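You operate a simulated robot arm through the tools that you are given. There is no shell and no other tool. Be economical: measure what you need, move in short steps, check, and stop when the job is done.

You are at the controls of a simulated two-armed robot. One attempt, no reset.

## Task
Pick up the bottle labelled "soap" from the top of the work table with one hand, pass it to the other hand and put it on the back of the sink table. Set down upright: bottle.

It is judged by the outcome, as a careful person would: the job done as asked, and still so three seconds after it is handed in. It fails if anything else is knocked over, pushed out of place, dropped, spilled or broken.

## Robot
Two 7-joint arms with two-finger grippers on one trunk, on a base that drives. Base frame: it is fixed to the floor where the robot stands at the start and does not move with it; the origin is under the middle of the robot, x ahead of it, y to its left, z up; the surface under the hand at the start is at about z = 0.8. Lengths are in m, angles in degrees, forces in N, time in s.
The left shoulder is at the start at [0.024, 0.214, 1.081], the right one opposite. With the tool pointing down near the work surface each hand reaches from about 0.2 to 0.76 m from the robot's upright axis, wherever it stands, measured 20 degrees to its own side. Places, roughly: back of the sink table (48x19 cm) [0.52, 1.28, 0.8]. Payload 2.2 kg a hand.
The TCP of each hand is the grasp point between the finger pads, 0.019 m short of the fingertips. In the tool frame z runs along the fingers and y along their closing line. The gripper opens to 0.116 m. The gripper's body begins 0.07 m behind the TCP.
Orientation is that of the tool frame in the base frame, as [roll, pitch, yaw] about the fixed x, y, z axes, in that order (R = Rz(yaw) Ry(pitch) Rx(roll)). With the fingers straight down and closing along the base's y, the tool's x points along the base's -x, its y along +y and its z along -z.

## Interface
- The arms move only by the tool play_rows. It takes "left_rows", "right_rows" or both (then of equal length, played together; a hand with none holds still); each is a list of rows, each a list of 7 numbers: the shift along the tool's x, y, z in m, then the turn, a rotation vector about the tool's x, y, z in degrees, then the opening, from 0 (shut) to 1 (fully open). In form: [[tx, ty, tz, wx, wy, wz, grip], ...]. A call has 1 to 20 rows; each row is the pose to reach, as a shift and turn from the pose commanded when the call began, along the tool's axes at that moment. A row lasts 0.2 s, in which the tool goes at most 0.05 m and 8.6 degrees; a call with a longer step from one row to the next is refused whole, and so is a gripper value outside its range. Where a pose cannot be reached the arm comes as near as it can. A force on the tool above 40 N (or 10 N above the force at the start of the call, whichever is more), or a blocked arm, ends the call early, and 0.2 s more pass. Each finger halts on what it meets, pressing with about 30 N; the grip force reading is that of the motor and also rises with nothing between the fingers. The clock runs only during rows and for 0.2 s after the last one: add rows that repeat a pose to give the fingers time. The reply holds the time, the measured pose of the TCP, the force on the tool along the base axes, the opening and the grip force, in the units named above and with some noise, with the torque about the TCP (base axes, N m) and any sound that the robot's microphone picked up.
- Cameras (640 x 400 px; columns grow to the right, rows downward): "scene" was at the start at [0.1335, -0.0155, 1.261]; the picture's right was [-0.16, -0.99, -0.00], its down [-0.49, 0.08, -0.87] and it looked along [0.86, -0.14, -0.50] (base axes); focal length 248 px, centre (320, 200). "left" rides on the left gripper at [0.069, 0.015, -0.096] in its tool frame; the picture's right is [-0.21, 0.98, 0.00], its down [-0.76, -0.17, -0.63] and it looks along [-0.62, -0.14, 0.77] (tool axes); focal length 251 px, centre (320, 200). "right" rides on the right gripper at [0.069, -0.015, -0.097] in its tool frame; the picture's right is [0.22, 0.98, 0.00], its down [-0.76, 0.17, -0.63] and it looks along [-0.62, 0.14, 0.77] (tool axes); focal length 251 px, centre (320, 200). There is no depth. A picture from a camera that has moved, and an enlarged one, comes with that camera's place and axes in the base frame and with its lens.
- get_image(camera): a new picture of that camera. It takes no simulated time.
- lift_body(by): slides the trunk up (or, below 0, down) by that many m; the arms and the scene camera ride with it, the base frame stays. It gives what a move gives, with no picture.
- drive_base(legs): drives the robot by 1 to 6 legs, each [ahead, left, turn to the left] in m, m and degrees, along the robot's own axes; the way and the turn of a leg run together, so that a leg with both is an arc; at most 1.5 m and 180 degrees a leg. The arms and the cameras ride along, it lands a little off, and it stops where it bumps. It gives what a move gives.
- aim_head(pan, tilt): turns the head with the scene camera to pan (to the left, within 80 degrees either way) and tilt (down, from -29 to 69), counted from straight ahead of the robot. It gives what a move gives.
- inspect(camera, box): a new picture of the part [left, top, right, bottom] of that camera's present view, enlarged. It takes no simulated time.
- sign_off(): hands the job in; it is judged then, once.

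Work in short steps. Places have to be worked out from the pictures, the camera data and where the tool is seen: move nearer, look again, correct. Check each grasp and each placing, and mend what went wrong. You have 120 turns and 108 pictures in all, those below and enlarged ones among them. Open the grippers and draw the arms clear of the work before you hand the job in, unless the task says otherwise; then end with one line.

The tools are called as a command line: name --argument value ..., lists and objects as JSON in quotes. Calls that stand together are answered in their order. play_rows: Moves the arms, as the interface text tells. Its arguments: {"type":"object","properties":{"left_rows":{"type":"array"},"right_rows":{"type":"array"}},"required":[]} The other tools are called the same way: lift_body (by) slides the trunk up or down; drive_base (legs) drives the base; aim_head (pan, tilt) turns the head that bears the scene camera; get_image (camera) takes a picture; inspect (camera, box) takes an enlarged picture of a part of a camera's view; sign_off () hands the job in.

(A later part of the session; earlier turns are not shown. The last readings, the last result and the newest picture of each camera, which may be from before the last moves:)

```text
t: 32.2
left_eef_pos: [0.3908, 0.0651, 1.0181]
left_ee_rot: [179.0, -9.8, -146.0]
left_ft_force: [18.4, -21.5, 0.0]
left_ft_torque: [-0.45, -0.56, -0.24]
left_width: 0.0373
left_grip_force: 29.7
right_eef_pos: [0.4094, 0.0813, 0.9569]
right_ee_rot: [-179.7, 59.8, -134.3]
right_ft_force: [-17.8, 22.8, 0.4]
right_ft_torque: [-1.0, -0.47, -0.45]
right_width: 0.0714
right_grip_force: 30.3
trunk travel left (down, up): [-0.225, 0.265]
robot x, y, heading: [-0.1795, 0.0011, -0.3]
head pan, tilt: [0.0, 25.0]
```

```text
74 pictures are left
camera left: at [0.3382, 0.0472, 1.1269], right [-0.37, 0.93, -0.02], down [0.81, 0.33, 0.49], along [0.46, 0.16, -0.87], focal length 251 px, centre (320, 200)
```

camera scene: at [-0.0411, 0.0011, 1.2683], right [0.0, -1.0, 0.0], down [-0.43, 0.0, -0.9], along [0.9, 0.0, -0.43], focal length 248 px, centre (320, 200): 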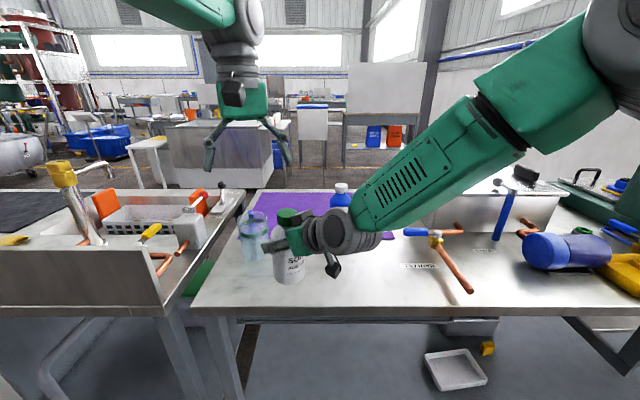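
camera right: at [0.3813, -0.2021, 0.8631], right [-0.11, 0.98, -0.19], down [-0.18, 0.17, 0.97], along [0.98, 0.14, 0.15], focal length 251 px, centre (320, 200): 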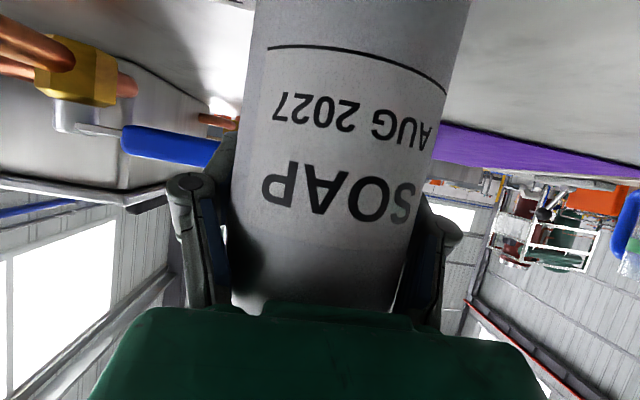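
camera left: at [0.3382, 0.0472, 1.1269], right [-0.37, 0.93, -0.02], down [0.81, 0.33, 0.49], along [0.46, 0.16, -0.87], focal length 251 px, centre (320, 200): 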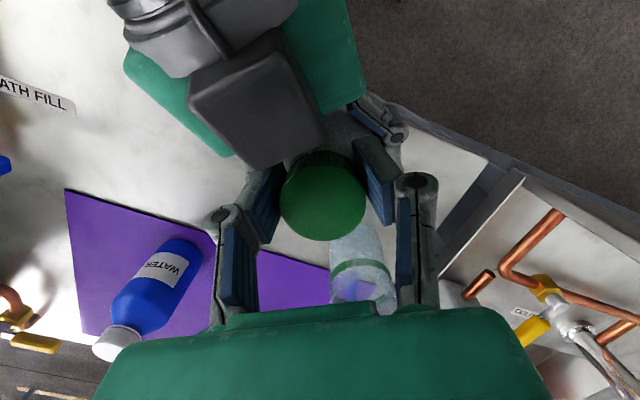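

Both hands hold it, but there is about 28 N of sideways strain. I ease the left hand along its closing line to relieve it.

play_rows --left_rows '[[0, -0.002, 0, 0, 0, 0, 0.15], [0, -0.004, 0, 0, 0, 0, 0.15], [0, -0.004, 0, 0, 0, 0, 0.15]]'

```text
t: 33.0
left_eef_pos: [0.3917, 0.0625, 1.02]
left_ee_rot: [178.8, -9.9, -145.8]
left_ft_force: [8.8, -16.3, -0.1]
left_ft_torque: [-0.5, -0.39, -0.34]
left_width: 0.0372
left_grip_force: 30.2
right_eef_pos: [0.4106, 0.0785, 0.9569]
right_ee_rot: [-179.7, 59.8, -134.6]
right_ft_force: [-8.4, 17.0, -5.7]
right_ft_torque: [-0.55, -0.2, -0.09]
right_width: 0.0712
right_grip_force: 30.2
trunk travel left (down, up): [-0.225, 0.265]
robot x, y, heading: [-0.1757, -0.001, -0.3]
head pan, tilt: [0.0, 25.0]
```

Strain is down to 18 N along the same line, so I ease further.

play_rows --left_rows '[[0, -0.003, 0, 0, 0, 0, 0.15], [0, -0.006, 0, 0, 0, 0, 0.15], [0, -0.006, 0, 0, 0, 0, 0.15]]'

```text
t: 33.8
left_eef_pos: [0.3951, 0.0597, 1.0188]
left_ee_rot: [178.4, -9.9, -145.8]
left_ft_force: [-19.9, 10.9, 11.2]
left_ft_torque: [-0.17, 0.21, 0.11]
left_width: 0.0371
left_grip_force: 30.0
right_eef_pos: [0.4124, 0.0757, 0.9568]
right_ee_rot: [-179.7, 59.8, -135.1]
right_ft_force: [20.8, -11.5, -15.7]
right_ft_torque: [1.09, 0.8, 0.41]
right_width: 0.0707
right_grip_force: 30.0
trunk travel left (down, up): [-0.225, 0.265]
robot x, y, heading: [-0.1758, -0.0008, -0.1]
head pan, tilt: [0.0, 25.0]
```

That overshot slightly, so I come back about 2.5 mm.

play_rows --left_rows '[[0, 0.002, 0, 0, 0, 0, 0.15], [0, 0.003, 0, 0, 0, 0, 0.15], [0, 0.003, 0, 0, 0, 0, 0.15]]'

inspect --camera "scene" --box '[220, 120, 400, 280]'

```text
t: 34.6
left_eef_pos: [0.3941, 0.0609, 1.018]
left_ee_rot: [178.6, -9.9, -145.9]
left_ft_force: [-21.0, 13.3, 9.1]
left_ft_torque: [0.05, 0.21, 0.37]
left_width: 0.0374
left_grip_force: 29.5
right_eef_pos: [0.4119, 0.0763, 0.9557]
right_ee_rot: [-179.5, 59.7, -134.6]
right_ft_force: [20.7, -13.9, -15.1]
right_ft_torque: [1.06, 0.9, 0.22]
right_width: 0.0711
right_grip_force: 29.8
trunk travel left (down, up): [-0.225, 0.265]
robot x, y, heading: [-0.1814, 0.0013, -0.1]
head pan, tilt: [0.0, 25.0]
```

```text
2.50 times, centred on (310, 200) of scene
camera zoom: at [-0.0407, 0.0007, 1.2683], right [0.0, -1.0, 0.0], down [-0.43, 0.0, -0.9], along [0.9, 0.0, -0.43], focal length 620 px, centre (345, 200)
```

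zoom: 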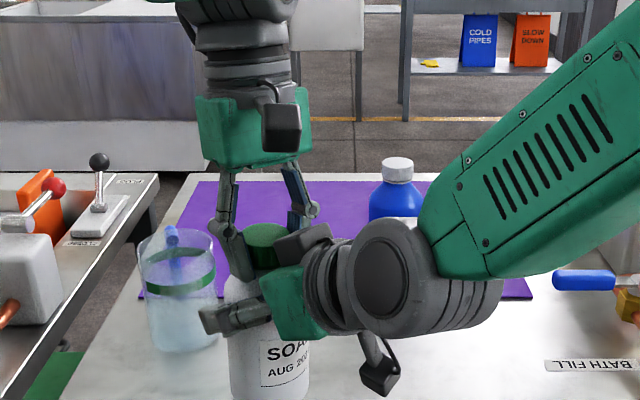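

The remaining strain is friction-locked and will vanish on release. I open the right fingers gradually so the left hand takes the bottle.

play_rows --right_rows '[[0, 0, 0, 0, 0, 0, 0.6], [0, 0, 0, 0, 0, 0, 0.65], [0, 0, 0, 0, 0, 0, 0.8], [0, 0, 0, 0, 0, 0, 1], [0, 0, 0, 0, 0, 0, 1], [0, 0, 0, 0, 0, 0, 1]]'

inspect --camera "scene" --box '[220, 120, 400, 280]'

get_image --camera "right"

```text
t: 36.0
left_eef_pos: [0.3948, 0.0595, 1.0185]
left_ee_rot: [178.9, -9.9, -145.9]
left_ft_force: [0.2, -0.5, 0.1]
left_ft_torque: [-0.04, 0.03, -0.01]
left_width: 0.0372
left_grip_force: 29.6
right_eef_pos: [0.4105, 0.0782, 0.9572]
right_ee_rot: [-179.6, 59.9, -134.5]
right_ft_force: [0.5, 1.1, -1.1]
right_ft_torque: [0.0, -0.01, 0.01]
right_width: 0.1161
right_grip_force: 0.2
trunk travel left (down, up): [-0.225, 0.265]
robot x, y, heading: [-0.1779, 0.0005, -0.0]
head pan, tilt: [0.0, 25.0]
```

```text
2.50 times, centred on (310, 200) of scene
camera zoom: at [-0.0407, 0.0007, 1.2683], right [0.0, -1.0, 0.0], down [-0.43, 0.0, -0.9], along [0.9, 0.0, -0.43], focal length 620 px, centre (345, 200)
```

zoom: 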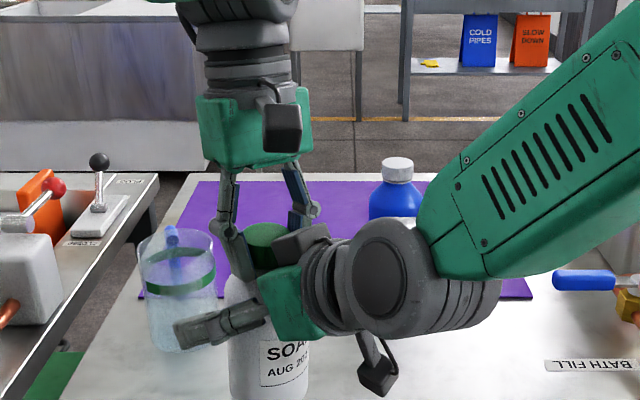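

```text
71 pictures are left
camera right: at [0.3374, -0.016, 0.9454], right [-0.77, 0.61, -0.19], down [-0.24, 0.0, 0.97], along [0.59, 0.79, 0.14], focal length 251 px, centre (320, 200)
```

right: 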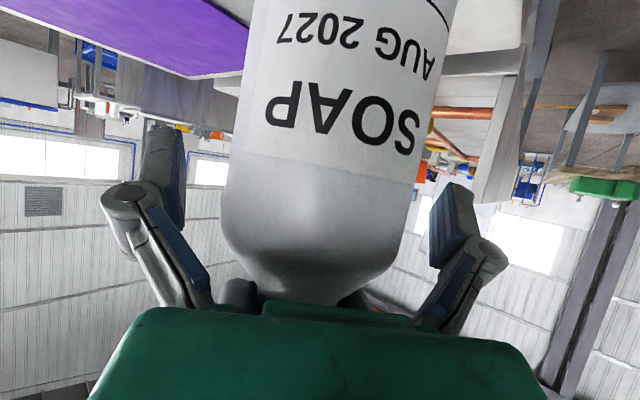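

The left reading doesn't show the bottle's weight, so I check the whole bottle before moving anything.

inspect --camera "scene" --box '[230, 190, 370, 300]'

play_rows --left_rows '[[0, 0, 0, 0, 0, 0, 0.1], [0, 0, 0, 0, 0, 0, 0.1]]'

```text
3.64 times, centred on (300, 245) of scene
camera zoom: at [-0.0407, 0.0007, 1.2683], right [0.0, -1.0, 0.0], down [-0.43, 0.0, -0.9], along [0.9, 0.0, -0.43], focal length 901 px, centre (393, 36)
```

zoom: 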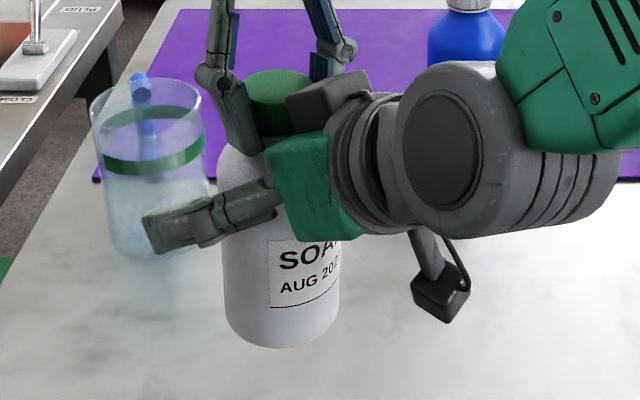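

```text
t: 36.6
left_eef_pos: [0.394, 0.0595, 1.0186]
left_ee_rot: [178.8, -9.8, -146.0]
left_ft_force: [-0.2, -0.1, -0.1]
left_ft_torque: [-0.03, 0.04, -0.01]
left_width: 0.0369
left_grip_force: 29.9
right_eef_pos: [0.4098, 0.0787, 0.9571]
right_ee_rot: [-179.6, 59.9, -134.6]
right_ft_force: [0.7, 0.3, -0.2]
right_ft_torque: [0.0, -0.02, 0.01]
right_width: 0.1159
right_grip_force: 0.0
trunk travel left (down, up): [-0.225, 0.265]
robot x, y, heading: [-0.1759, 0.0011, -0.3]
head pan, tilt: [0.0, 25.0]
```

Neither wrist shows the weight, though the bottle appears to hang from the left hand about 7 cm above the table. To be safe I lower both hands together 5.5 cm so the bottle is just above the table before the right hand retreats.

play_rows --left_rows '[[-0.0019, 0, 0.0108, 0, 0, 0, 0.1], [-0.0038, 0, 0.0217, 0, 0, 0, 0.1], [-0.0057, 0, 0.0325, 0, 0, 0, 0.1], [-0.0076, 0, 0.0433, 0, 0, 0, 0.1], [-0.0095, 0, 0.0541, 0, 0, 0, 0.1], [-0.0095, 0, 0.0541, 0, 0, 0, 0.1]]' --right_rows '[[0.0095, 0, 0.0055, 0, 0, 0, 1], [0.019, 0, 0.011, 0, 0, 0, 1], [0.0286, 0, 0.0165, 0, 0, 0, 1], [0.038, 0, 0.022, 0, 0, 0, 1], [0.0476, 0, 0.0275, 0, 0, 0, 1], [0.0476, 0, 0.0275, 0, 0, 0, 1]]'

inspect --camera "scene" --box '[220, 190, 380, 310]'

get_image --camera "right"

```text
t: 38.0
left_eef_pos: [0.3934, 0.0614, 0.9634]
left_ee_rot: [178.8, -9.7, -145.9]
left_ft_force: [-1.1, 0.1, 0.0]
left_ft_torque: [-0.04, 0.05, 0.03]
left_width: 0.037
left_grip_force: 29.8
right_eef_pos: [0.4112, 0.0807, 0.9017]
right_ee_rot: [-179.5, 59.9, -134.5]
right_ft_force: [-0.3, -0.2, 0.3]
right_ft_torque: [-0.01, -0.01, 0.02]
right_width: 0.1161
right_grip_force: 0.1
trunk travel left (down, up): [-0.225, 0.265]
robot x, y, heading: [-0.1808, 0.0001, -0.4]
head pan, tilt: [0.0, 25.0]
```

```text
3.33 times, centred on (300, 250) of scene
camera zoom: at [-0.0408, 0.0008, 1.2684], right [0.0, -1.0, 0.0], down [-0.43, 0.0, -0.9], along [0.9, 0.0, -0.43], focal length 826 px, centre (387, 33)
```

zoom: 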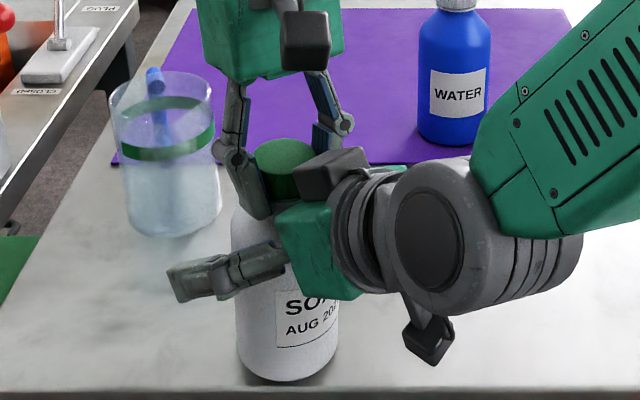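

```text
68 pictures are left
camera right: at [0.3375, -0.0158, 0.8909], right [-0.77, 0.61, -0.19], down [-0.24, 0.0, 0.97], along [0.59, 0.79, 0.14], focal length 251 px, centre (320, 200)
```

right: 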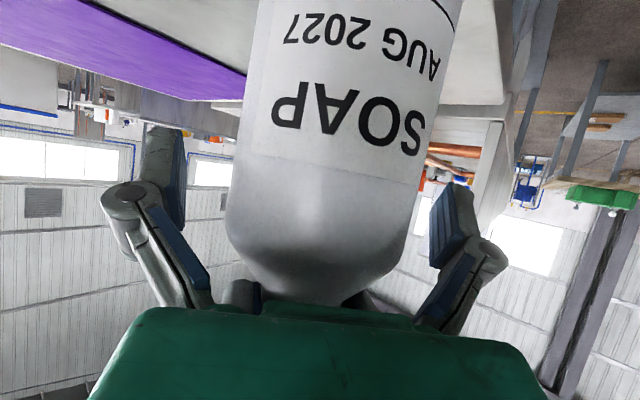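

The bottle moved with the left hand and hangs about 2 cm above the table, so the left grip holds. I retreat the right hand horizontally out from around it.

play_rows --right_rows '[[0.01, 0, -0.0173, 0, 0, 0, 1], [0.02, 0, -0.0346, 0, 0, 0, 1], [0.03, 0, -0.052, 0, 0, 0, 1], [0.04, 0, -0.0693, 0, 0, 0, 1], [0.05, 0, -0.0866, 0, 0, 0, 1], [0.06, 0, -0.104, 0, 0, 0, 1], [0.06, 0, -0.104, 0, 0, 0, 1]]'

get_image --camera "scene"

```text
t: 39.6
left_eef_pos: [0.3925, 0.061, 0.9638]
left_ee_rot: [178.7, -10.0, -145.8]
left_ft_force: [-1.3, -0.3, 1.6]
left_ft_torque: [-0.02, 0.04, -0.02]
left_width: 0.0371
left_grip_force: 30.0
right_eef_pos: [0.3257, -0.0063, 0.9014]
right_ee_rot: [-179.7, 59.8, -134.6]
right_ft_force: [0.0, -0.7, 0.2]
right_ft_torque: [-0.01, 0.02, 0.01]
right_width: 0.1159
right_grip_force: 0.1
trunk travel left (down, up): [-0.225, 0.265]
robot x, y, heading: [-0.1804, -0.0012, -0.0]
head pan, tilt: [0.0, 25.0]
```

```text
67 pictures are left
camera scene: at [-0.0408, 0.0, 1.2683], right [0.0, -1.0, 0.0], down [-0.43, 0.0, -0.9], along [0.9, 0.0, -0.43], focal length 248 px, centre (320, 200)
```

scene: 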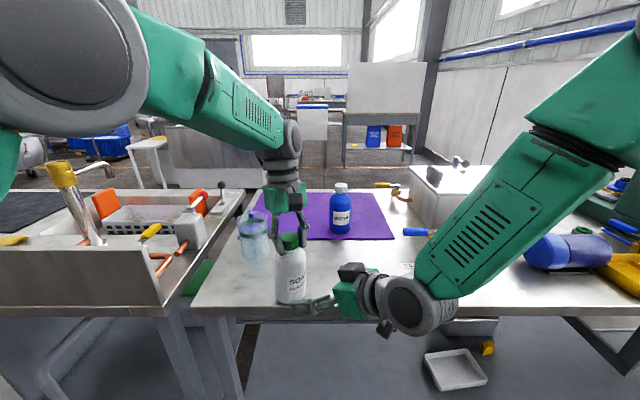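

The right hand is clear. I lift the left hand to confirm it really carries the bottle.

play_rows --left_rows '[[0.0035, 0, -0.0197, 0, 0, 0, 0.1], [0.007, 0, -0.0394, 0, 0, 0, 0.1], [0.0104, 0, -0.059, 0, 0, 0, 0.1], [0.0139, 0, -0.0788, 0, 0, 0, 0.1], [0.0174, 0, -0.0985, 0, 0, 0, 0.1], [0.0174, 0, -0.0985, 0, 0, 0, 0.1]]'

get_image --camera "scene"

get_image --camera "left"

```text
t: 41.0
left_eef_pos: [0.3956, 0.0603, 1.0642]
left_ee_rot: [178.7, -9.8, -146.0]
left_ft_force: [0.1, 0.4, -5.0]
left_ft_torque: [-0.07, 0.04, -0.01]
left_width: 0.0371
left_grip_force: 29.9
right_eef_pos: [0.326, -0.0071, 0.9014]
right_ee_rot: [-179.7, 59.8, -134.6]
right_ft_force: [0.6, 0.6, -0.9]
right_ft_torque: [0.01, -0.01, 0.03]
right_width: 0.1161
right_grip_force: 0.1
trunk travel left (down, up): [-0.225, 0.265]
robot x, y, heading: [-0.178, 0.0007, -0.2]
head pan, tilt: [0.0, 25.0]
```

```text
66 pictures are left
camera scene: at [-0.0408, 0.0001, 1.2683], right [0.0, -1.0, 0.0], down [-0.43, 0.0, -0.9], along [0.9, 0.0, -0.43], focal length 248 px, centre (320, 200)
```

scene: 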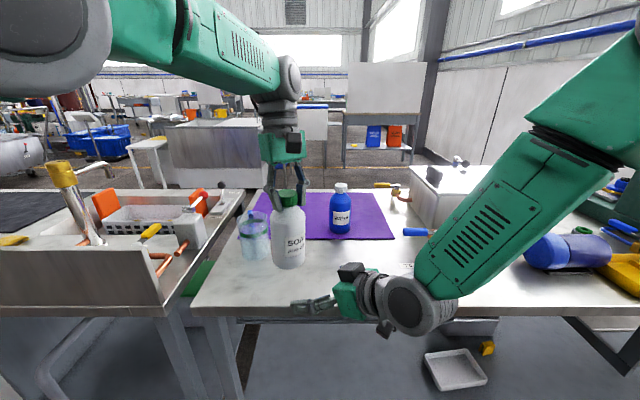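

```text
65 pictures are left
camera left: at [0.3424, 0.0416, 1.1715], right [-0.37, 0.93, -0.02], down [0.81, 0.33, 0.49], along [0.46, 0.17, -0.87], focal length 251 px, centre (320, 200)
```

left: 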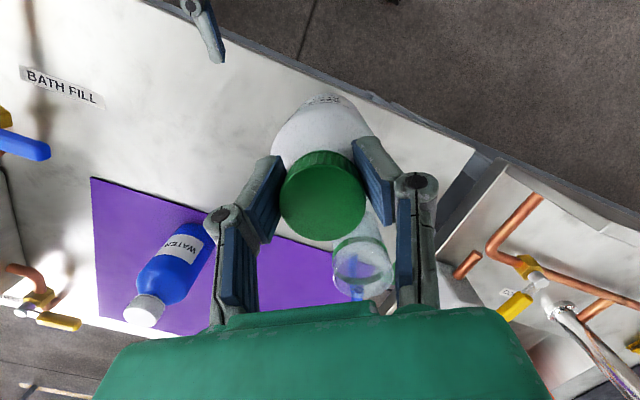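

The weight now registers (5 N) and the bottle hangs upright in the left hand. I move the right hand aside and up, and raise the bottle so both clear the sink table's backsplash.

play_rows --right_rows '[[0.014, -0.028, -0.0245, 0, 0, 0, 1], [0.028, -0.0566, -0.049, 0, 0, 0, 1], [0.0425, -0.085, -0.0734, 0, 0, 0, 1], [0.0566, -0.113, -0.098, 0, 0, 0, 1], [0.0708, -0.1414, -0.1224, 0, 0, 0, 1], [0.0448, -0.1414, -0.1374, 0, 0, 0, 1], [0.0188, -0.1414, -0.1524, 0, 0, 0, 1], [-0.0072, -0.1414, -0.1674, 0, 0, 0, 1], [-0.0332, -0.1414, -0.1824, 0, 0, 0, 1], [-0.0592, -0.1414, -0.1974, 0, 0, 0, 1]]' --left_rows '[[0, 0, 0, 0, 0, 0, 0.1], [0, 0, 0, 0, 0, 0, 0.1], [0, 0, 0, 0, 0, 0, 0.1], [0, 0, 0, 0, 0, 0, 0.1], [0.0035, 0, -0.0197, 0, 0, 0, 0.1], [0.007, 0, -0.0394, 0, 0, 0, 0.1], [0.0104, 0, -0.059, 0, 0, 0, 0.1], [0.0139, 0, -0.0788, 0, 0, 0, 0.1], [0.0174, 0, -0.0985, 0, 0, 0, 0.1], [0.0174, 0, -0.0985, 0, 0, 0, 0.1]]'

aim_head --pan 50 --tilt 35

get_image --camera "scene"

```text
t: 43.2
left_eef_pos: [0.3963, 0.0549, 1.1639]
left_ee_rot: [178.7, -9.9, -145.9]
left_ft_force: [-0.5, -0.3, -5.8]
left_ft_torque: [0.02, 0.06, 0.04]
left_width: 0.0373
left_grip_force: 29.4
right_eef_pos: [0.3263, -0.2076, 1.0537]
right_ee_rot: [-179.7, 60.0, -134.7]
right_ft_force: [-0.2, 0.5, -0.1]
right_ft_torque: [0.02, 0.0, 0.0]
right_width: 0.1159
right_grip_force: 0.1
trunk travel left (down, up): [-0.225, 0.265]
robot x, y, heading: [-0.1789, 0.001, 0.2]
head pan, tilt: [0.0, 25.0]
```

```text
t: 44.4
left_eef_pos: [0.3963, 0.056, 1.1646]
left_ee_rot: [178.7, -9.9, -146.0]
left_ft_force: [-0.4, 0.9, -5.1]
left_ft_torque: [-0.05, 0.05, 0.0]
left_width: 0.0372
left_grip_force: 30.2
right_eef_pos: [0.3263, -0.2069, 1.0525]
right_ee_rot: [-179.7, 59.9, -134.5]
right_ft_force: [-0.4, 0.0, -0.5]
right_ft_torque: [-0.03, 0.01, -0.02]
right_width: 0.1159
right_grip_force: 0.0
trunk travel left (down, up): [-0.225, 0.265]
robot x, y, heading: [-0.1799, 0.0001, 0.1]
head pan, tilt: [50.0, 35.0]
```

```text
64 pictures are left
camera scene: at [-0.077, 0.0654, 1.2529], right [0.76, -0.64, -0.01], down [-0.37, -0.44, -0.82], along [0.53, 0.63, -0.57], focal length 248 px, centre (320, 200)
```

scene: 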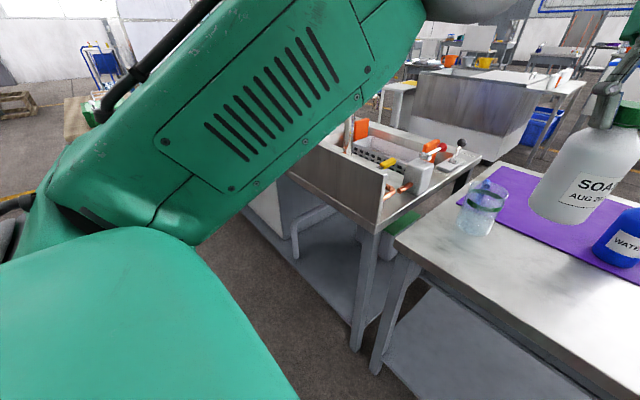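

The floor to the left is clear and the bottle bottom (about 1.01) is above the backsplash. I strafe left 0.95 m.

drive_base --legs '[[0, 0.5, 0], [0, 0.45, 0]]'

aim_head --pan 10 --tilt 30

get_image --camera "scene"

get_image --camera "left"

```text
t: 49.7
left_eef_pos: [0.3976, 0.9768, 1.164]
left_ee_rot: [178.0, -9.2, -146.3]
left_ft_force: [-0.5, -1.0, -6.4]
left_ft_torque: [-0.01, 0.06, -0.02]
left_width: 0.0371
left_grip_force: 30.0
right_eef_pos: [0.328, 0.7187, 1.0478]
right_ee_rot: [178.4, 60.7, -136.7]
right_ft_force: [-0.3, -1.4, -0.9]
right_ft_torque: [0.1, -0.03, 0.04]
right_width: 0.1162
right_grip_force: 0.1
trunk travel left (down, up): [-0.225, 0.265]
robot x, y, heading: [-0.1767, 0.9466, -0.6]
head pan, tilt: [50.0, 35.0]
```

```text
t: 50.8
left_eef_pos: [0.3963, 0.9608, 1.1663]
left_ee_rot: [177.5, -9.0, -146.5]
left_ft_force: [1.0, -2.7, -6.4]
left_ft_torque: [-0.01, 0.02, -0.03]
left_width: 0.0369
left_grip_force: 30.1
right_eef_pos: [0.3243, 0.7039, 1.0472]
right_ee_rot: [177.6, 61.2, -137.5]
right_ft_force: [0.3, -0.2, -1.0]
right_ft_torque: [0.07, -0.01, 0.07]
right_width: 0.116
right_grip_force: 0.1
trunk travel left (down, up): [-0.225, 0.265]
robot x, y, heading: [-0.172, 0.9361, -0.3]
head pan, tilt: [10.0, 30.0]
```

```text
63 pictures are left
camera scene: at [-0.0412, 0.9242, 1.2602], right [0.17, -0.99, -0.03], down [-0.5, -0.06, -0.87], along [0.85, 0.16, -0.5], focal length 248 px, centre (320, 200)
```

scene: 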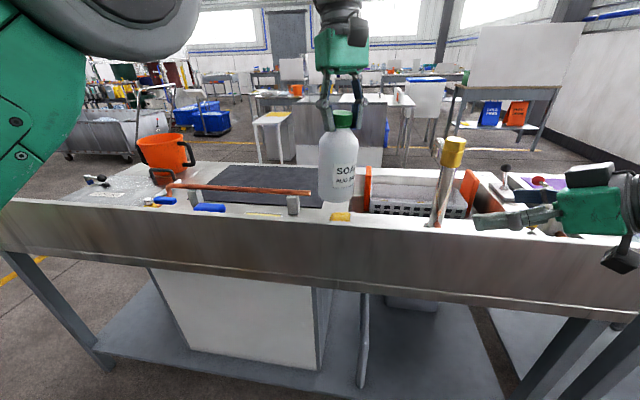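

```text
62 pictures are left
camera left: at [0.3431, 0.9404, 1.2725], right [-0.35, 0.94, 0.01], down [0.81, 0.3, 0.5], along [0.47, 0.18, -0.87], focal length 251 px, centre (320, 200)
```

left: 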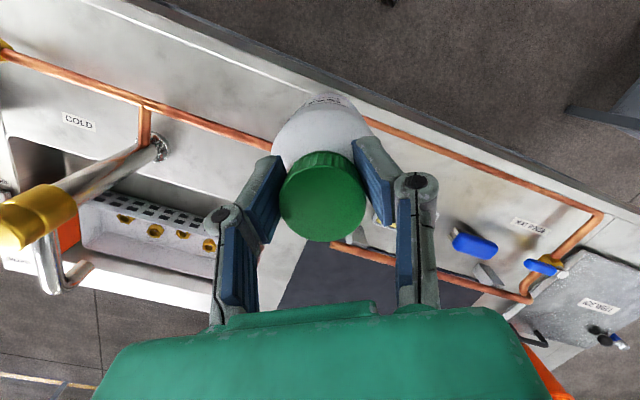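

The readings drift slightly after the drive, so I take a steady reading and look again.

play_rows --left_rows '[[0, 0, 0, 0, 0, 0, 0.1], [0, 0, 0, 0, 0, 0, 0.1], [0, 0, 0, 0, 0, 0, 0.1], [0, 0, 0, 0, 0, 0, 0.1]]'

inspect --camera "scene" --box '[60, 140, 380, 300]'

```text
t: 51.8
left_eef_pos: [0.3969, 1.0014, 1.1662]
left_ee_rot: [178.8, -9.8, -146.5]
left_ft_force: [0.0, 0.3, -4.8]
left_ft_torque: [-0.05, 0.05, 0.0]
left_width: 0.0369
left_grip_force: 30.4
right_eef_pos: [0.3256, 0.7397, 1.0535]
right_ee_rot: [-179.8, 60.1, -135.2]
right_ft_force: [0.0, -0.8, -0.8]
right_ft_torque: [0.0, -0.02, -0.05]
right_width: 0.1158
right_grip_force: 0.1
trunk travel left (down, up): [-0.225, 0.265]
robot x, y, heading: [-0.1784, 0.9501, -0.7]
head pan, tilt: [10.0, 30.0]
```

```text
2.00 times, centred on (220, 220) of scene
camera zoom: at [-0.0413, 0.9576, 1.2606], right [0.17, -0.99, -0.01], down [-0.5, -0.08, -0.86], along [0.85, 0.15, -0.5], focal length 496 px, centre (520, 160)
```

zoom: 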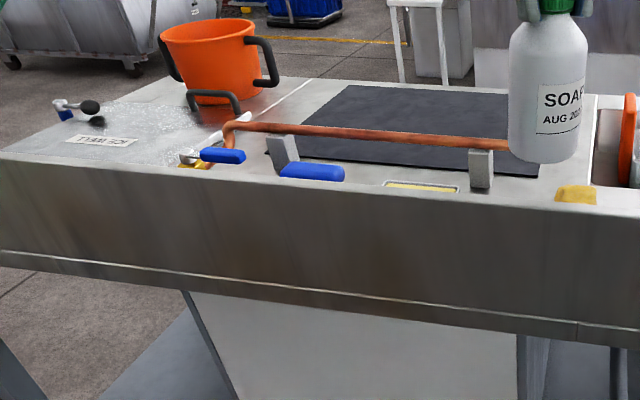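

Settled. I raise the trunk 0.22 m to look over the backsplash at the back strip.

lift_body --by 0.22

aim_head --pan 25 --tilt 45

get_image --camera "scene"

get_image --camera "left"

```text
t: 54.1
left_eef_pos: [0.3946, 0.9408, 1.3843]
left_ee_rot: [177.1, -8.6, -146.8]
left_ft_force: [-0.1, -3.2, -6.7]
left_ft_torque: [0.01, 0.0, -0.04]
left_width: 0.0369
left_grip_force: 30.1
right_eef_pos: [0.3255, 0.6878, 1.2651]
right_ee_rot: [176.9, 61.6, -138.4]
right_ft_force: [0.1, -0.6, -0.8]
right_ft_torque: [0.08, 0.01, 0.09]
right_width: 0.116
right_grip_force: 0.1
trunk travel left (down, up): [-0.445, 0.045]
robot x, y, heading: [-0.1751, 0.9379, -0.3]
head pan, tilt: [10.0, 30.0]
```

```text
t: 54.9
left_eef_pos: [0.3937, 0.985, 1.3819]
left_ee_rot: [178.3, -9.6, -146.5]
left_ft_force: [-0.4, 0.5, -6.5]
left_ft_torque: [-0.08, 0.03, 0.02]
left_width: 0.0372
left_grip_force: 30.0
right_eef_pos: [0.3245, 0.7276, 1.269]
right_ee_rot: [179.6, 60.4, -135.6]
right_ft_force: [-0.3, -0.3, 0.3]
right_ft_torque: [-0.01, 0.03, 0.02]
right_width: 0.116
right_grip_force: 0.0
trunk travel left (down, up): [-0.445, 0.045]
robot x, y, heading: [-0.1735, 0.9471, -0.4]
head pan, tilt: [25.0, 45.0]
```

```text
60 pictures are left
camera scene: at [-0.0542, 1.0007, 1.4569], right [0.42, -0.91, 0.01], down [-0.65, -0.31, -0.7], along [0.64, 0.29, -0.72], focal length 248 px, centre (320, 200)
```

scene: 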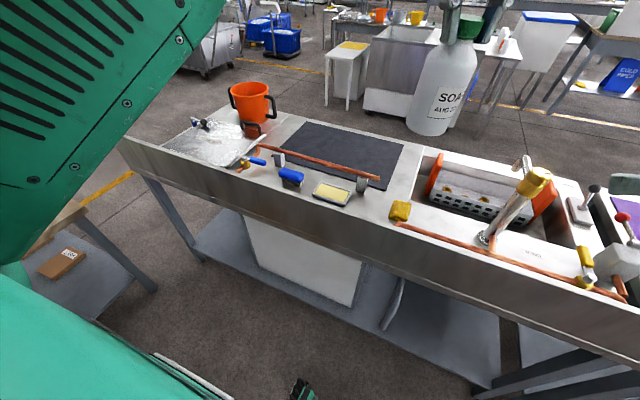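

```text
59 pictures are left
camera left: at [0.341, 0.9665, 1.4891], right [-0.36, 0.93, -0.01], down [0.81, 0.31, 0.49], along [0.46, 0.17, -0.87], focal length 251 px, centre (320, 200)
```

left: 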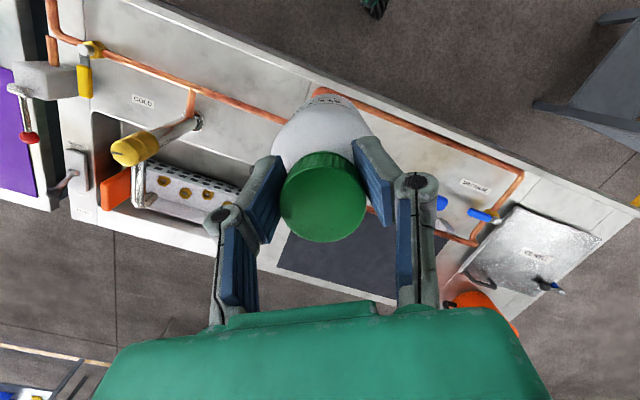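

inspect --camera "scene" --box '[220, 130, 440, 260]'

```text
2.91 times, centred on (330, 195) of scene
camera zoom: at [-0.0542, 1.0007, 1.4569], right [0.42, -0.91, 0.01], down [-0.65, -0.31, -0.7], along [0.64, 0.29, -0.72], focal length 721 px, centre (291, 214)
```

zoom: 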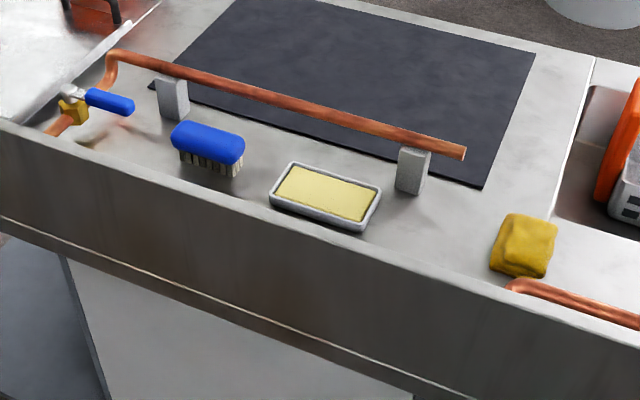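

The strip is now measurable:

| Item | Position (m) |
|---|---|
| Sponge | y 0.96–1.015 |
| Tray | y 1.17–1.30 |
| Pillar | about (0.63, 1.14) |
| Pipe along the backsplash | x ≈ 0.43 |

The gap around (0.52, 1.092) fits the bottle. I tuck the right hand back, then drive 0.1 m ahead.

play_rows --right_rows '[[0.015, -0.006, -0.026, 0, 0, 0, 1], [0.03, -0.012, -0.051, 0, 0, 0, 1], [0.044, -0.018, -0.077, 0, 0, 0, 1], [0.059, -0.024, -0.102, 0, 0, 0, 1], [0.074, -0.03, -0.128, 0, 0, 0, 1], [0.0885, -0.0354, -0.153, 0, 0, 0, 1]]'

drive_base --legs '[[0.1, 0.0, 0]]'

play_rows --left_rows '[[0, 0, 0, 0, 0, 0, 0.1], [0, 0, 0, 0, 0, 0, 0.1], [0, 0, 0, 0, 0, 0, 0.1], [0, 0, 0, 0, 0, 0, 0.1], [0, 0, 0, 0, 0, 0, 0.1], [0, 0, 0, 0, 0, 0, 0.1], [0, 0, 0, 0, 0, 0, 0.1], [0, 0, 0, 0, 0, 0, 0.1]]'

get_image --camera "scene"

get_image --camera "left"

```text
t: 56.3
left_eef_pos: [0.3944, 0.992, 1.3911]
left_ee_rot: [178.9, -9.4, -146.7]
left_ft_force: [0.5, -1.1, -4.0]
left_ft_torque: [0.0, 0.01, -0.04]
left_width: 0.037
left_grip_force: 30.1
right_eef_pos: [0.2188, 0.583, 1.2711]
right_ee_rot: [179.8, 60.6, -135.1]
right_ft_force: [-0.7, -0.5, 0.5]
right_ft_torque: [0.0, 0.04, -0.01]
right_width: 0.116
right_grip_force: 0.0
trunk travel left (down, up): [-0.445, 0.045]
robot x, y, heading: [-0.1789, 0.9482, -0.5]
head pan, tilt: [25.0, 45.0]
```

```text
t: 57.8
left_eef_pos: [0.4917, 0.9631, 1.3961]
left_ee_rot: [179.6, -8.0, -146.7]
left_ft_force: [0.6, -3.2, -6.2]
left_ft_torque: [0.02, 0.06, -0.05]
left_width: 0.0374
left_grip_force: 30.6
right_eef_pos: [0.3157, 0.5614, 1.2652]
right_ee_rot: [178.3, 61.3, -136.3]
right_ft_force: [1.0, -1.9, -0.5]
right_ft_torque: [0.14, 0.01, 0.1]
right_width: 0.1159
right_grip_force: 0.0
trunk travel left (down, up): [-0.445, 0.045]
robot x, y, heading: [-0.0801, 0.9432, 0.1]
head pan, tilt: [25.0, 45.0]
stopped in leg 1: the robot was blocked; the commanded pose is now the measured one
```

```text
t: 59.6
left_eef_pos: [0.4873, 0.9869, 1.3973]
left_ee_rot: [-179.7, -8.4, -146.7]
left_ft_force: [1.6, -0.5, -5.2]
left_ft_torque: [-0.01, 0.09, -0.02]
left_width: 0.0378
left_grip_force: 30.2
right_eef_pos: [0.3134, 0.5818, 1.272]
right_ee_rot: [-180.0, 60.7, -134.7]
right_ft_force: [1.2, 0.3, -0.4]
right_ft_torque: [0.04, 0.03, 0.02]
right_width: 0.116
right_grip_force: 0.0
trunk travel left (down, up): [-0.445, 0.045]
robot x, y, heading: [-0.0779, 0.9388, -0.0]
head pan, tilt: [25.0, 45.0]
```

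```text
57 pictures are left
camera scene: at [0.0429, 0.9853, 1.4573], right [0.42, -0.91, 0.0], down [-0.64, -0.3, -0.7], along [0.64, 0.3, -0.71], focal length 248 px, centre (320, 200)
```

scene: 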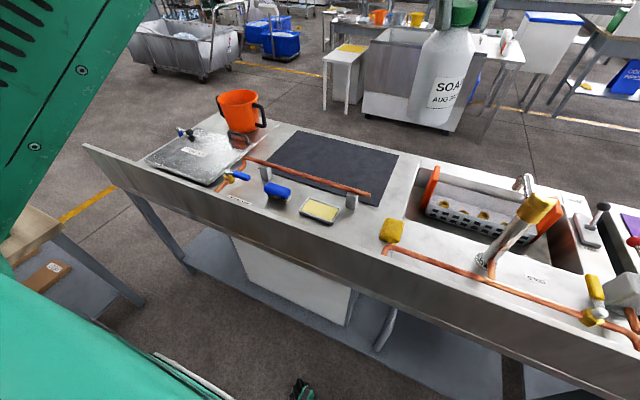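

```text
56 pictures are left
camera left: at [0.4302, 0.9694, 1.5035], right [-0.36, 0.93, -0.04], down [0.79, 0.33, 0.52], along [0.49, 0.16, -0.86], focal length 251 px, centre (320, 200)
```

left: 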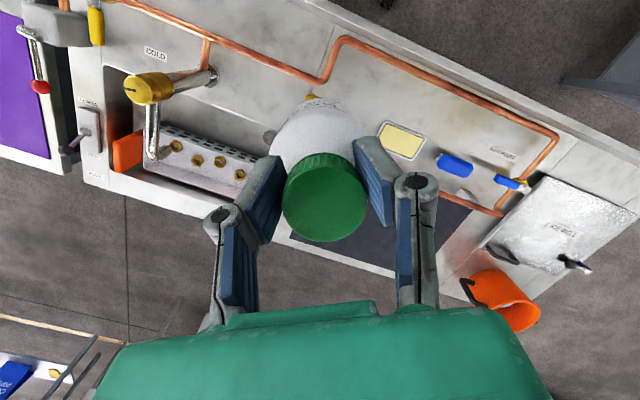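

The drive stopped with a bump near the end, and the tool's pitch is slightly off, suggesting contact. I back off 3 cm to relieve it, then wait and check.

drive_base --legs '[[-0.03, 0.0, 0]]'

play_rows --left_rows '[[0, 0, 0, 0, 0, 0, 0.1], [0, 0, 0, 0, 0, 0, 0.1], [0, 0, 0, 0, 0, 0, 0.1], [0, 0, 0, 0, 0, 0, 0.1], [0, 0, 0, 0, 0, 0, 0.1], [0, 0, 0, 0, 0, 0, 0.1], [0, 0, 0, 0, 0, 0, 0.1], [0, 0, 0, 0, 0, 0, 0.1], [0, 0, 0, 0, 0, 0, 0.1], [0, 0, 0, 0, 0, 0, 0.1]]'

```text
t: 60.4
left_eef_pos: [0.4671, 1.0265, 1.3884]
left_ee_rot: [-178.9, -9.7, -146.7]
left_ft_force: [1.8, 0.0, -7.3]
left_ft_torque: [-0.01, 0.18, -0.04]
left_width: 0.0375
left_grip_force: 29.6
right_eef_pos: [0.2904, 0.6181, 1.2776]
right_ee_rot: [-178.3, 59.1, -133.3]
right_ft_force: [-0.1, 0.1, -1.0]
right_ft_torque: [0.03, -0.06, 0.02]
right_width: 0.1156
right_grip_force: 0.0
trunk travel left (down, up): [-0.445, 0.045]
robot x, y, heading: [-0.1141, 0.9532, -0.4]
head pan, tilt: [25.0, 45.0]
```

```text
t: 62.8
left_eef_pos: [0.4454, 1.0019, 1.402]
left_ee_rot: [-178.9, -8.6, -147.0]
left_ft_force: [-0.6, 1.4, -4.4]
left_ft_torque: [-0.04, 0.1, 0.03]
left_width: 0.0373
left_grip_force: 29.8
right_eef_pos: [0.27, 0.5973, 1.2794]
right_ee_rot: [-178.2, 60.4, -133.0]
right_ft_force: [-0.8, 0.8, -0.2]
right_ft_torque: [-0.05, -0.02, -0.05]
right_width: 0.1157
right_grip_force: 0.1
trunk travel left (down, up): [-0.445, 0.045]
robot x, y, heading: [-0.1121, 0.9478, 0.1]
head pan, tilt: [25.0, 45.0]
stopped in row 10 (left hand): the arm was blocked; the commanded pose is now the measured one
```

The left arm reports blocked and the body sways, so something may be touching on the left side. I look there.

aim_head --pan 75 --tilt 40

get_image --camera "scene"

```text
t: 64.0
left_eef_pos: [0.445, 1.0329, 1.3985]
left_ee_rot: [-178.1, -9.3, -147.1]
left_ft_force: [-0.7, 4.0, -3.8]
left_ft_torque: [-0.09, 0.1, 0.05]
left_width: 0.0372
left_grip_force: 30.8
right_eef_pos: [0.2725, 0.6256, 1.2848]
right_ee_rot: [-177.0, 59.4, -132.0]
right_ft_force: [-0.2, 1.0, -0.8]
right_ft_torque: [-0.1, -0.03, -0.11]
right_width: 0.1158
right_grip_force: 0.2
trunk travel left (down, up): [-0.445, 0.045]
robot x, y, heading: [-0.1115, 0.951, -0.1]
head pan, tilt: [75.0, 40.0]
```

```text
55 pictures are left
camera scene: at [-0.0444, 1.0729, 1.4623], right [0.97, -0.26, 0.0], down [-0.17, -0.64, -0.75], along [0.2, 0.72, -0.67], focal length 248 px, centre (320, 200)
```

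scene: 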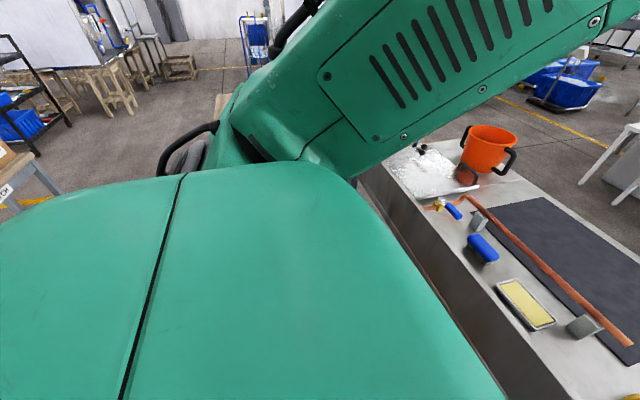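

No contact visible; the robot seems to rock with its trunk raised. I lower the trunk back and let it settle.

lift_body --by -0.2

play_rows --left_rows '[[0, 0, 0, 0, 0, 0, 0.1], [0, 0, 0, 0, 0, 0, 0.1], [0, 0, 0, 0, 0, 0, 0.1], [0, 0, 0, 0, 0, 0, 0.1], [0, 0, 0, 0, 0, 0, 0.1], [0, 0, 0, 0, 0, 0, 0.1], [0, 0, 0, 0, 0, 0, 0.1], [0, 0, 0, 0, 0, 0, 0.1], [0, 0, 0, 0, 0, 0, 0.1], [0, 0, 0, 0, 0, 0, 0.1]]'

play_rows --left_rows '[[0, 0, 0, 0, 0, 0, 0.1], [0, 0, 0, 0, 0, 0, 0.1], [0, 0, 0, 0, 0, 0, 0.1], [0, 0, 0, 0, 0, 0, 0.1], [0, 0, 0, 0, 0, 0, 0.1], [0, 0, 0, 0, 0, 0, 0.1], [0, 0, 0, 0, 0, 0, 0.1], [0, 0, 0, 0, 0, 0, 0.1]]'

```text
t: 66.2
left_eef_pos: [0.4449, 0.9452, 1.2014]
left_ee_rot: [179.2, -7.4, -147.2]
left_ft_force: [0.0, -5.0, -6.8]
left_ft_torque: [0.06, 0.04, -0.09]
left_width: 0.0375
left_grip_force: 29.9
right_eef_pos: [0.2709, 0.548, 1.066]
right_ee_rot: [177.9, 61.8, -136.9]
right_ft_force: [0.4, -1.4, -1.5]
right_ft_torque: [0.1, 0.02, 0.07]
right_width: 0.1159
right_grip_force: 0.0
trunk travel left (down, up): [-0.245, 0.245]
robot x, y, heading: [-0.1095, 0.932, -0.2]
head pan, tilt: [75.0, 40.0]
```

```text
t: 68.3
left_eef_pos: [0.4451, 1.0162, 1.199]
left_ee_rot: [-178.5, -9.0, -147.0]
left_ft_force: [0.4, 2.7, -3.8]
left_ft_torque: [-0.06, 0.1, 0.03]
left_width: 0.0374
left_grip_force: 30.1
right_eef_pos: [0.2723, 0.6086, 1.0822]
right_ee_rot: [-177.7, 59.8, -132.7]
right_ft_force: [-0.7, 1.8, 0.6]
right_ft_torque: [-0.04, -0.02, -0.06]
right_width: 0.116
right_grip_force: 0.1
trunk travel left (down, up): [-0.245, 0.245]
robot x, y, heading: [-0.109, 0.9446, 0.2]
head pan, tilt: [75.0, 40.0]
```

```text
t: 70.2
left_eef_pos: [0.4452, 0.9882, 1.1998]
left_ee_rot: [-179.5, -8.3, -147.1]
left_ft_force: [-0.7, -0.2, -5.7]
left_ft_torque: [-0.04, 0.07, 0.0]
left_width: 0.0373
left_grip_force: 30.4
right_eef_pos: [0.2722, 0.5852, 1.0764]
right_ee_rot: [-179.4, 60.7, -134.2]
right_ft_force: [0.2, -0.1, 0.6]
right_ft_torque: [-0.01, 0.02, 0.0]
right_width: 0.116
right_grip_force: 0.1
trunk travel left (down, up): [-0.245, 0.245]
robot x, y, heading: [-0.1111, 0.9444, 0.2]
head pan, tilt: [75.0, 40.0]
```

It is rocking but the swing is shrinking. I wait longer.

play_rows --left_rows '[[0, 0, 0, 0, 0, 0, 0.1], [0, 0, 0, 0, 0, 0, 0.1], [0, 0, 0, 0, 0, 0, 0.1], [0, 0, 0, 0, 0, 0, 0.1], [0, 0, 0, 0, 0, 0, 0.1], [0, 0, 0, 0, 0, 0, 0.1], [0, 0, 0, 0, 0, 0, 0.1], [0, 0, 0, 0, 0, 0, 0.1], [0, 0, 0, 0, 0, 0, 0.1], [0, 0, 0, 0, 0, 0, 0.1], [0, 0, 0, 0, 0, 0, 0.1], [0, 0, 0, 0, 0, 0, 0.1], [0, 0, 0, 0, 0, 0, 0.1], [0, 0, 0, 0, 0, 0, 0.1]]'

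play_rows --left_rows '[[0, 0, 0, 0, 0, 0, 0.1], [0, 0, 0, 0, 0, 0, 0.1]]'

play_rows --left_rows '[[0, 0, 0, 0, 0, 0, 0.1], [0, 0, 0, 0, 0, 0, 0.1]]'

get_image --camera "left"

```text
t: 73.2
left_eef_pos: [0.4453, 0.9953, 1.2011]
left_ee_rot: [-179.1, -8.5, -147.2]
left_ft_force: [-0.6, -0.1, -4.9]
left_ft_torque: [-0.03, 0.07, -0.01]
left_width: 0.0372
left_grip_force: 29.6
right_eef_pos: [0.271, 0.5916, 1.0776]
right_ee_rot: [-178.7, 60.4, -133.7]
right_ft_force: [-0.4, 1.1, -0.5]
right_ft_torque: [-0.05, 0.01, -0.03]
right_width: 0.1158
right_grip_force: 0.1
trunk travel left (down, up): [-0.245, 0.245]
robot x, y, heading: [-0.114, 0.945, -0.4]
head pan, tilt: [75.0, 40.0]
```

```text
t: 73.8
left_eef_pos: [0.4464, 0.965, 1.2003]
left_ee_rot: [179.9, -7.8, -147.2]
left_ft_force: [-0.3, -2.6, -5.8]
left_ft_torque: [0.02, 0.06, 0.01]
left_width: 0.037
left_grip_force: 29.7
right_eef_pos: [0.2716, 0.5655, 1.0709]
right_ee_rot: [179.3, 61.2, -135.6]
right_ft_force: [0.8, -1.6, -0.2]
right_ft_torque: [0.11, -0.01, 0.05]
right_width: 0.116
right_grip_force: 0.0
trunk travel left (down, up): [-0.245, 0.245]
robot x, y, heading: [-0.1071, 0.9375, -0.3]
head pan, tilt: [75.0, 40.0]
```

```text
t: 74.3
left_eef_pos: [0.4461, 0.9961, 1.2008]
left_ee_rot: [-179.3, -8.4, -147.1]
left_ft_force: [0.3, 1.1, -5.7]
left_ft_torque: [-0.06, 0.09, 0.04]
left_width: 0.0371
left_grip_force: 30.6
right_eef_pos: [0.2724, 0.5911, 1.0773]
right_ee_rot: [-178.9, 60.4, -133.8]
right_ft_force: [0.9, 0.1, 0.8]
right_ft_torque: [0.0, 0.01, 0.02]
right_width: 0.1159
right_grip_force: 0.2
trunk travel left (down, up): [-0.245, 0.245]
robot x, y, heading: [-0.1133, 0.9378, 0.0]
head pan, tilt: [75.0, 40.0]
```

```text
54 pictures are left
camera left: at [0.3887, 0.9801, 1.3058], right [-0.35, 0.93, -0.04], down [0.79, 0.33, 0.52], along [0.5, 0.15, -0.86], focal length 251 px, centre (320, 200)
```

left: 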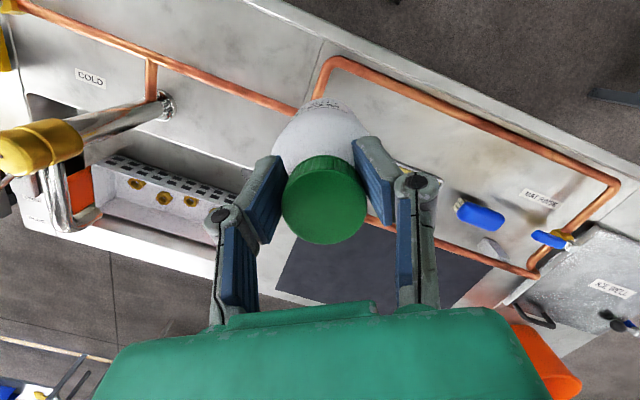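

Sway is down to about ±1.5 cm. I wait two more long holds.

play_rows --left_rows '[[0, 0, 0, 0, 0, 0, 0.1], [0, 0, 0, 0, 0, 0, 0.1], [0, 0, 0, 0, 0, 0, 0.1], [0, 0, 0, 0, 0, 0, 0.1], [0, 0, 0, 0, 0, 0, 0.1], [0, 0, 0, 0, 0, 0, 0.1], [0, 0, 0, 0, 0, 0, 0.1], [0, 0, 0, 0, 0, 0, 0.1], [0, 0, 0, 0, 0, 0, 0.1], [0, 0, 0, 0, 0, 0, 0.1], [0, 0, 0, 0, 0, 0, 0.1], [0, 0, 0, 0, 0, 0, 0.1], [0, 0, 0, 0, 0, 0, 0.1], [0, 0, 0, 0, 0, 0, 0.1], [0, 0, 0, 0, 0, 0, 0.1], [0, 0, 0, 0, 0, 0, 0.1], [0, 0, 0, 0, 0, 0, 0.1], [0, 0, 0, 0, 0, 0, 0.1], [0, 0, 0, 0, 0, 0, 0.1], [0, 0, 0, 0, 0, 0, 0.1]]'

play_rows --left_rows '[[0, 0, 0, 0, 0, 0, 0.1], [0, 0, 0, 0, 0, 0, 0.1], [0, 0, 0, 0, 0, 0, 0.1], [0, 0, 0, 0, 0, 0, 0.1], [0, 0, 0, 0, 0, 0, 0.1], [0, 0, 0, 0, 0, 0, 0.1], [0, 0, 0, 0, 0, 0, 0.1], [0, 0, 0, 0, 0, 0, 0.1], [0, 0, 0, 0, 0, 0, 0.1], [0, 0, 0, 0, 0, 0, 0.1], [0, 0, 0, 0, 0, 0, 0.1], [0, 0, 0, 0, 0, 0, 0.1], [0, 0, 0, 0, 0, 0, 0.1], [0, 0, 0, 0, 0, 0, 0.1], [0, 0, 0, 0, 0, 0, 0.1], [0, 0, 0, 0, 0, 0, 0.1], [0, 0, 0, 0, 0, 0, 0.1], [0, 0, 0, 0, 0, 0, 0.1], [0, 0, 0, 0, 0, 0, 0.1], [0, 0, 0, 0, 0, 0, 0.1]]'

play_rows --left_rows '[[0, 0, 0, 0, 0, 0, 0.1], [0, 0, 0, 0, 0, 0, 0.1]]'

play_rows --left_rows '[[0, 0, 0, 0, 0, 0, 0.1], [0, 0, 0, 0, 0, 0, 0.1]]'

```text
t: 78.5
left_eef_pos: [0.4447, 0.9945, 1.2014]
left_ee_rot: [-179.4, -8.4, -147.0]
left_ft_force: [-0.1, 0.1, -5.0]
left_ft_torque: [-0.07, 0.07, 0.02]
left_width: 0.0374
left_grip_force: 30.3
right_eef_pos: [0.2718, 0.5906, 1.0768]
right_ee_rot: [-178.8, 60.4, -134.0]
right_ft_force: [0.2, 0.1, -0.6]
right_ft_torque: [0.03, 0.03, 0.0]
right_width: 0.1158
right_grip_force: 0.0
trunk travel left (down, up): [-0.245, 0.245]
robot x, y, heading: [-0.115, 0.9408, -0.3]
head pan, tilt: [75.0, 40.0]
```

```text
t: 82.8
left_eef_pos: [0.4452, 0.9903, 1.2013]
left_ee_rot: [-179.4, -8.3, -147.0]
left_ft_force: [-0.7, -0.1, -5.7]
left_ft_torque: [-0.06, 0.06, 0.02]
left_width: 0.0373
left_grip_force: 29.9
right_eef_pos: [0.2714, 0.586, 1.075]
right_ee_rot: [-179.0, 60.5, -134.1]
right_ft_force: [-0.5, 0.1, 0.1]
right_ft_torque: [0.0, -0.02, 0.01]
right_width: 0.116
right_grip_force: 0.3
trunk travel left (down, up): [-0.245, 0.245]
robot x, y, heading: [-0.1088, 0.9402, -0.4]
head pan, tilt: [75.0, 40.0]
```

```text
t: 83.3
left_eef_pos: [0.4456, 0.9877, 1.2004]
left_ee_rot: [-179.6, -8.2, -147.1]
left_ft_force: [0.6, 0.0, -5.4]
left_ft_torque: [-0.04, 0.06, -0.01]
left_width: 0.0375
left_grip_force: 30.2
right_eef_pos: [0.272, 0.5853, 1.0764]
right_ee_rot: [-179.2, 60.6, -134.2]
right_ft_force: [0.2, -0.6, -0.5]
right_ft_torque: [0.03, -0.02, -0.02]
right_width: 0.1161
right_grip_force: 0.0
trunk travel left (down, up): [-0.245, 0.245]
robot x, y, heading: [-0.1093, 0.9416, -0.4]
head pan, tilt: [75.0, 40.0]
```

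```text
t: 84.0
left_eef_pos: [0.4468, 0.9876, 1.2009]
left_ee_rot: [-179.5, -8.3, -147.1]
left_ft_force: [-0.5, -0.3, -4.9]
left_ft_torque: [-0.02, 0.05, 0.02]
left_width: 0.037
left_grip_force: 30.2
right_eef_pos: [0.2723, 0.5853, 1.0761]
right_ee_rot: [-179.2, 60.6, -134.2]
right_ft_force: [-0.2, 0.0, -0.9]
right_ft_torque: [-0.01, 0.02, 0.02]
right_width: 0.1161
right_grip_force: 0.0
trunk travel left (down, up): [-0.245, 0.245]
robot x, y, heading: [-0.1106, 0.9405, -0.4]
head pan, tilt: [75.0, 40.0]
```

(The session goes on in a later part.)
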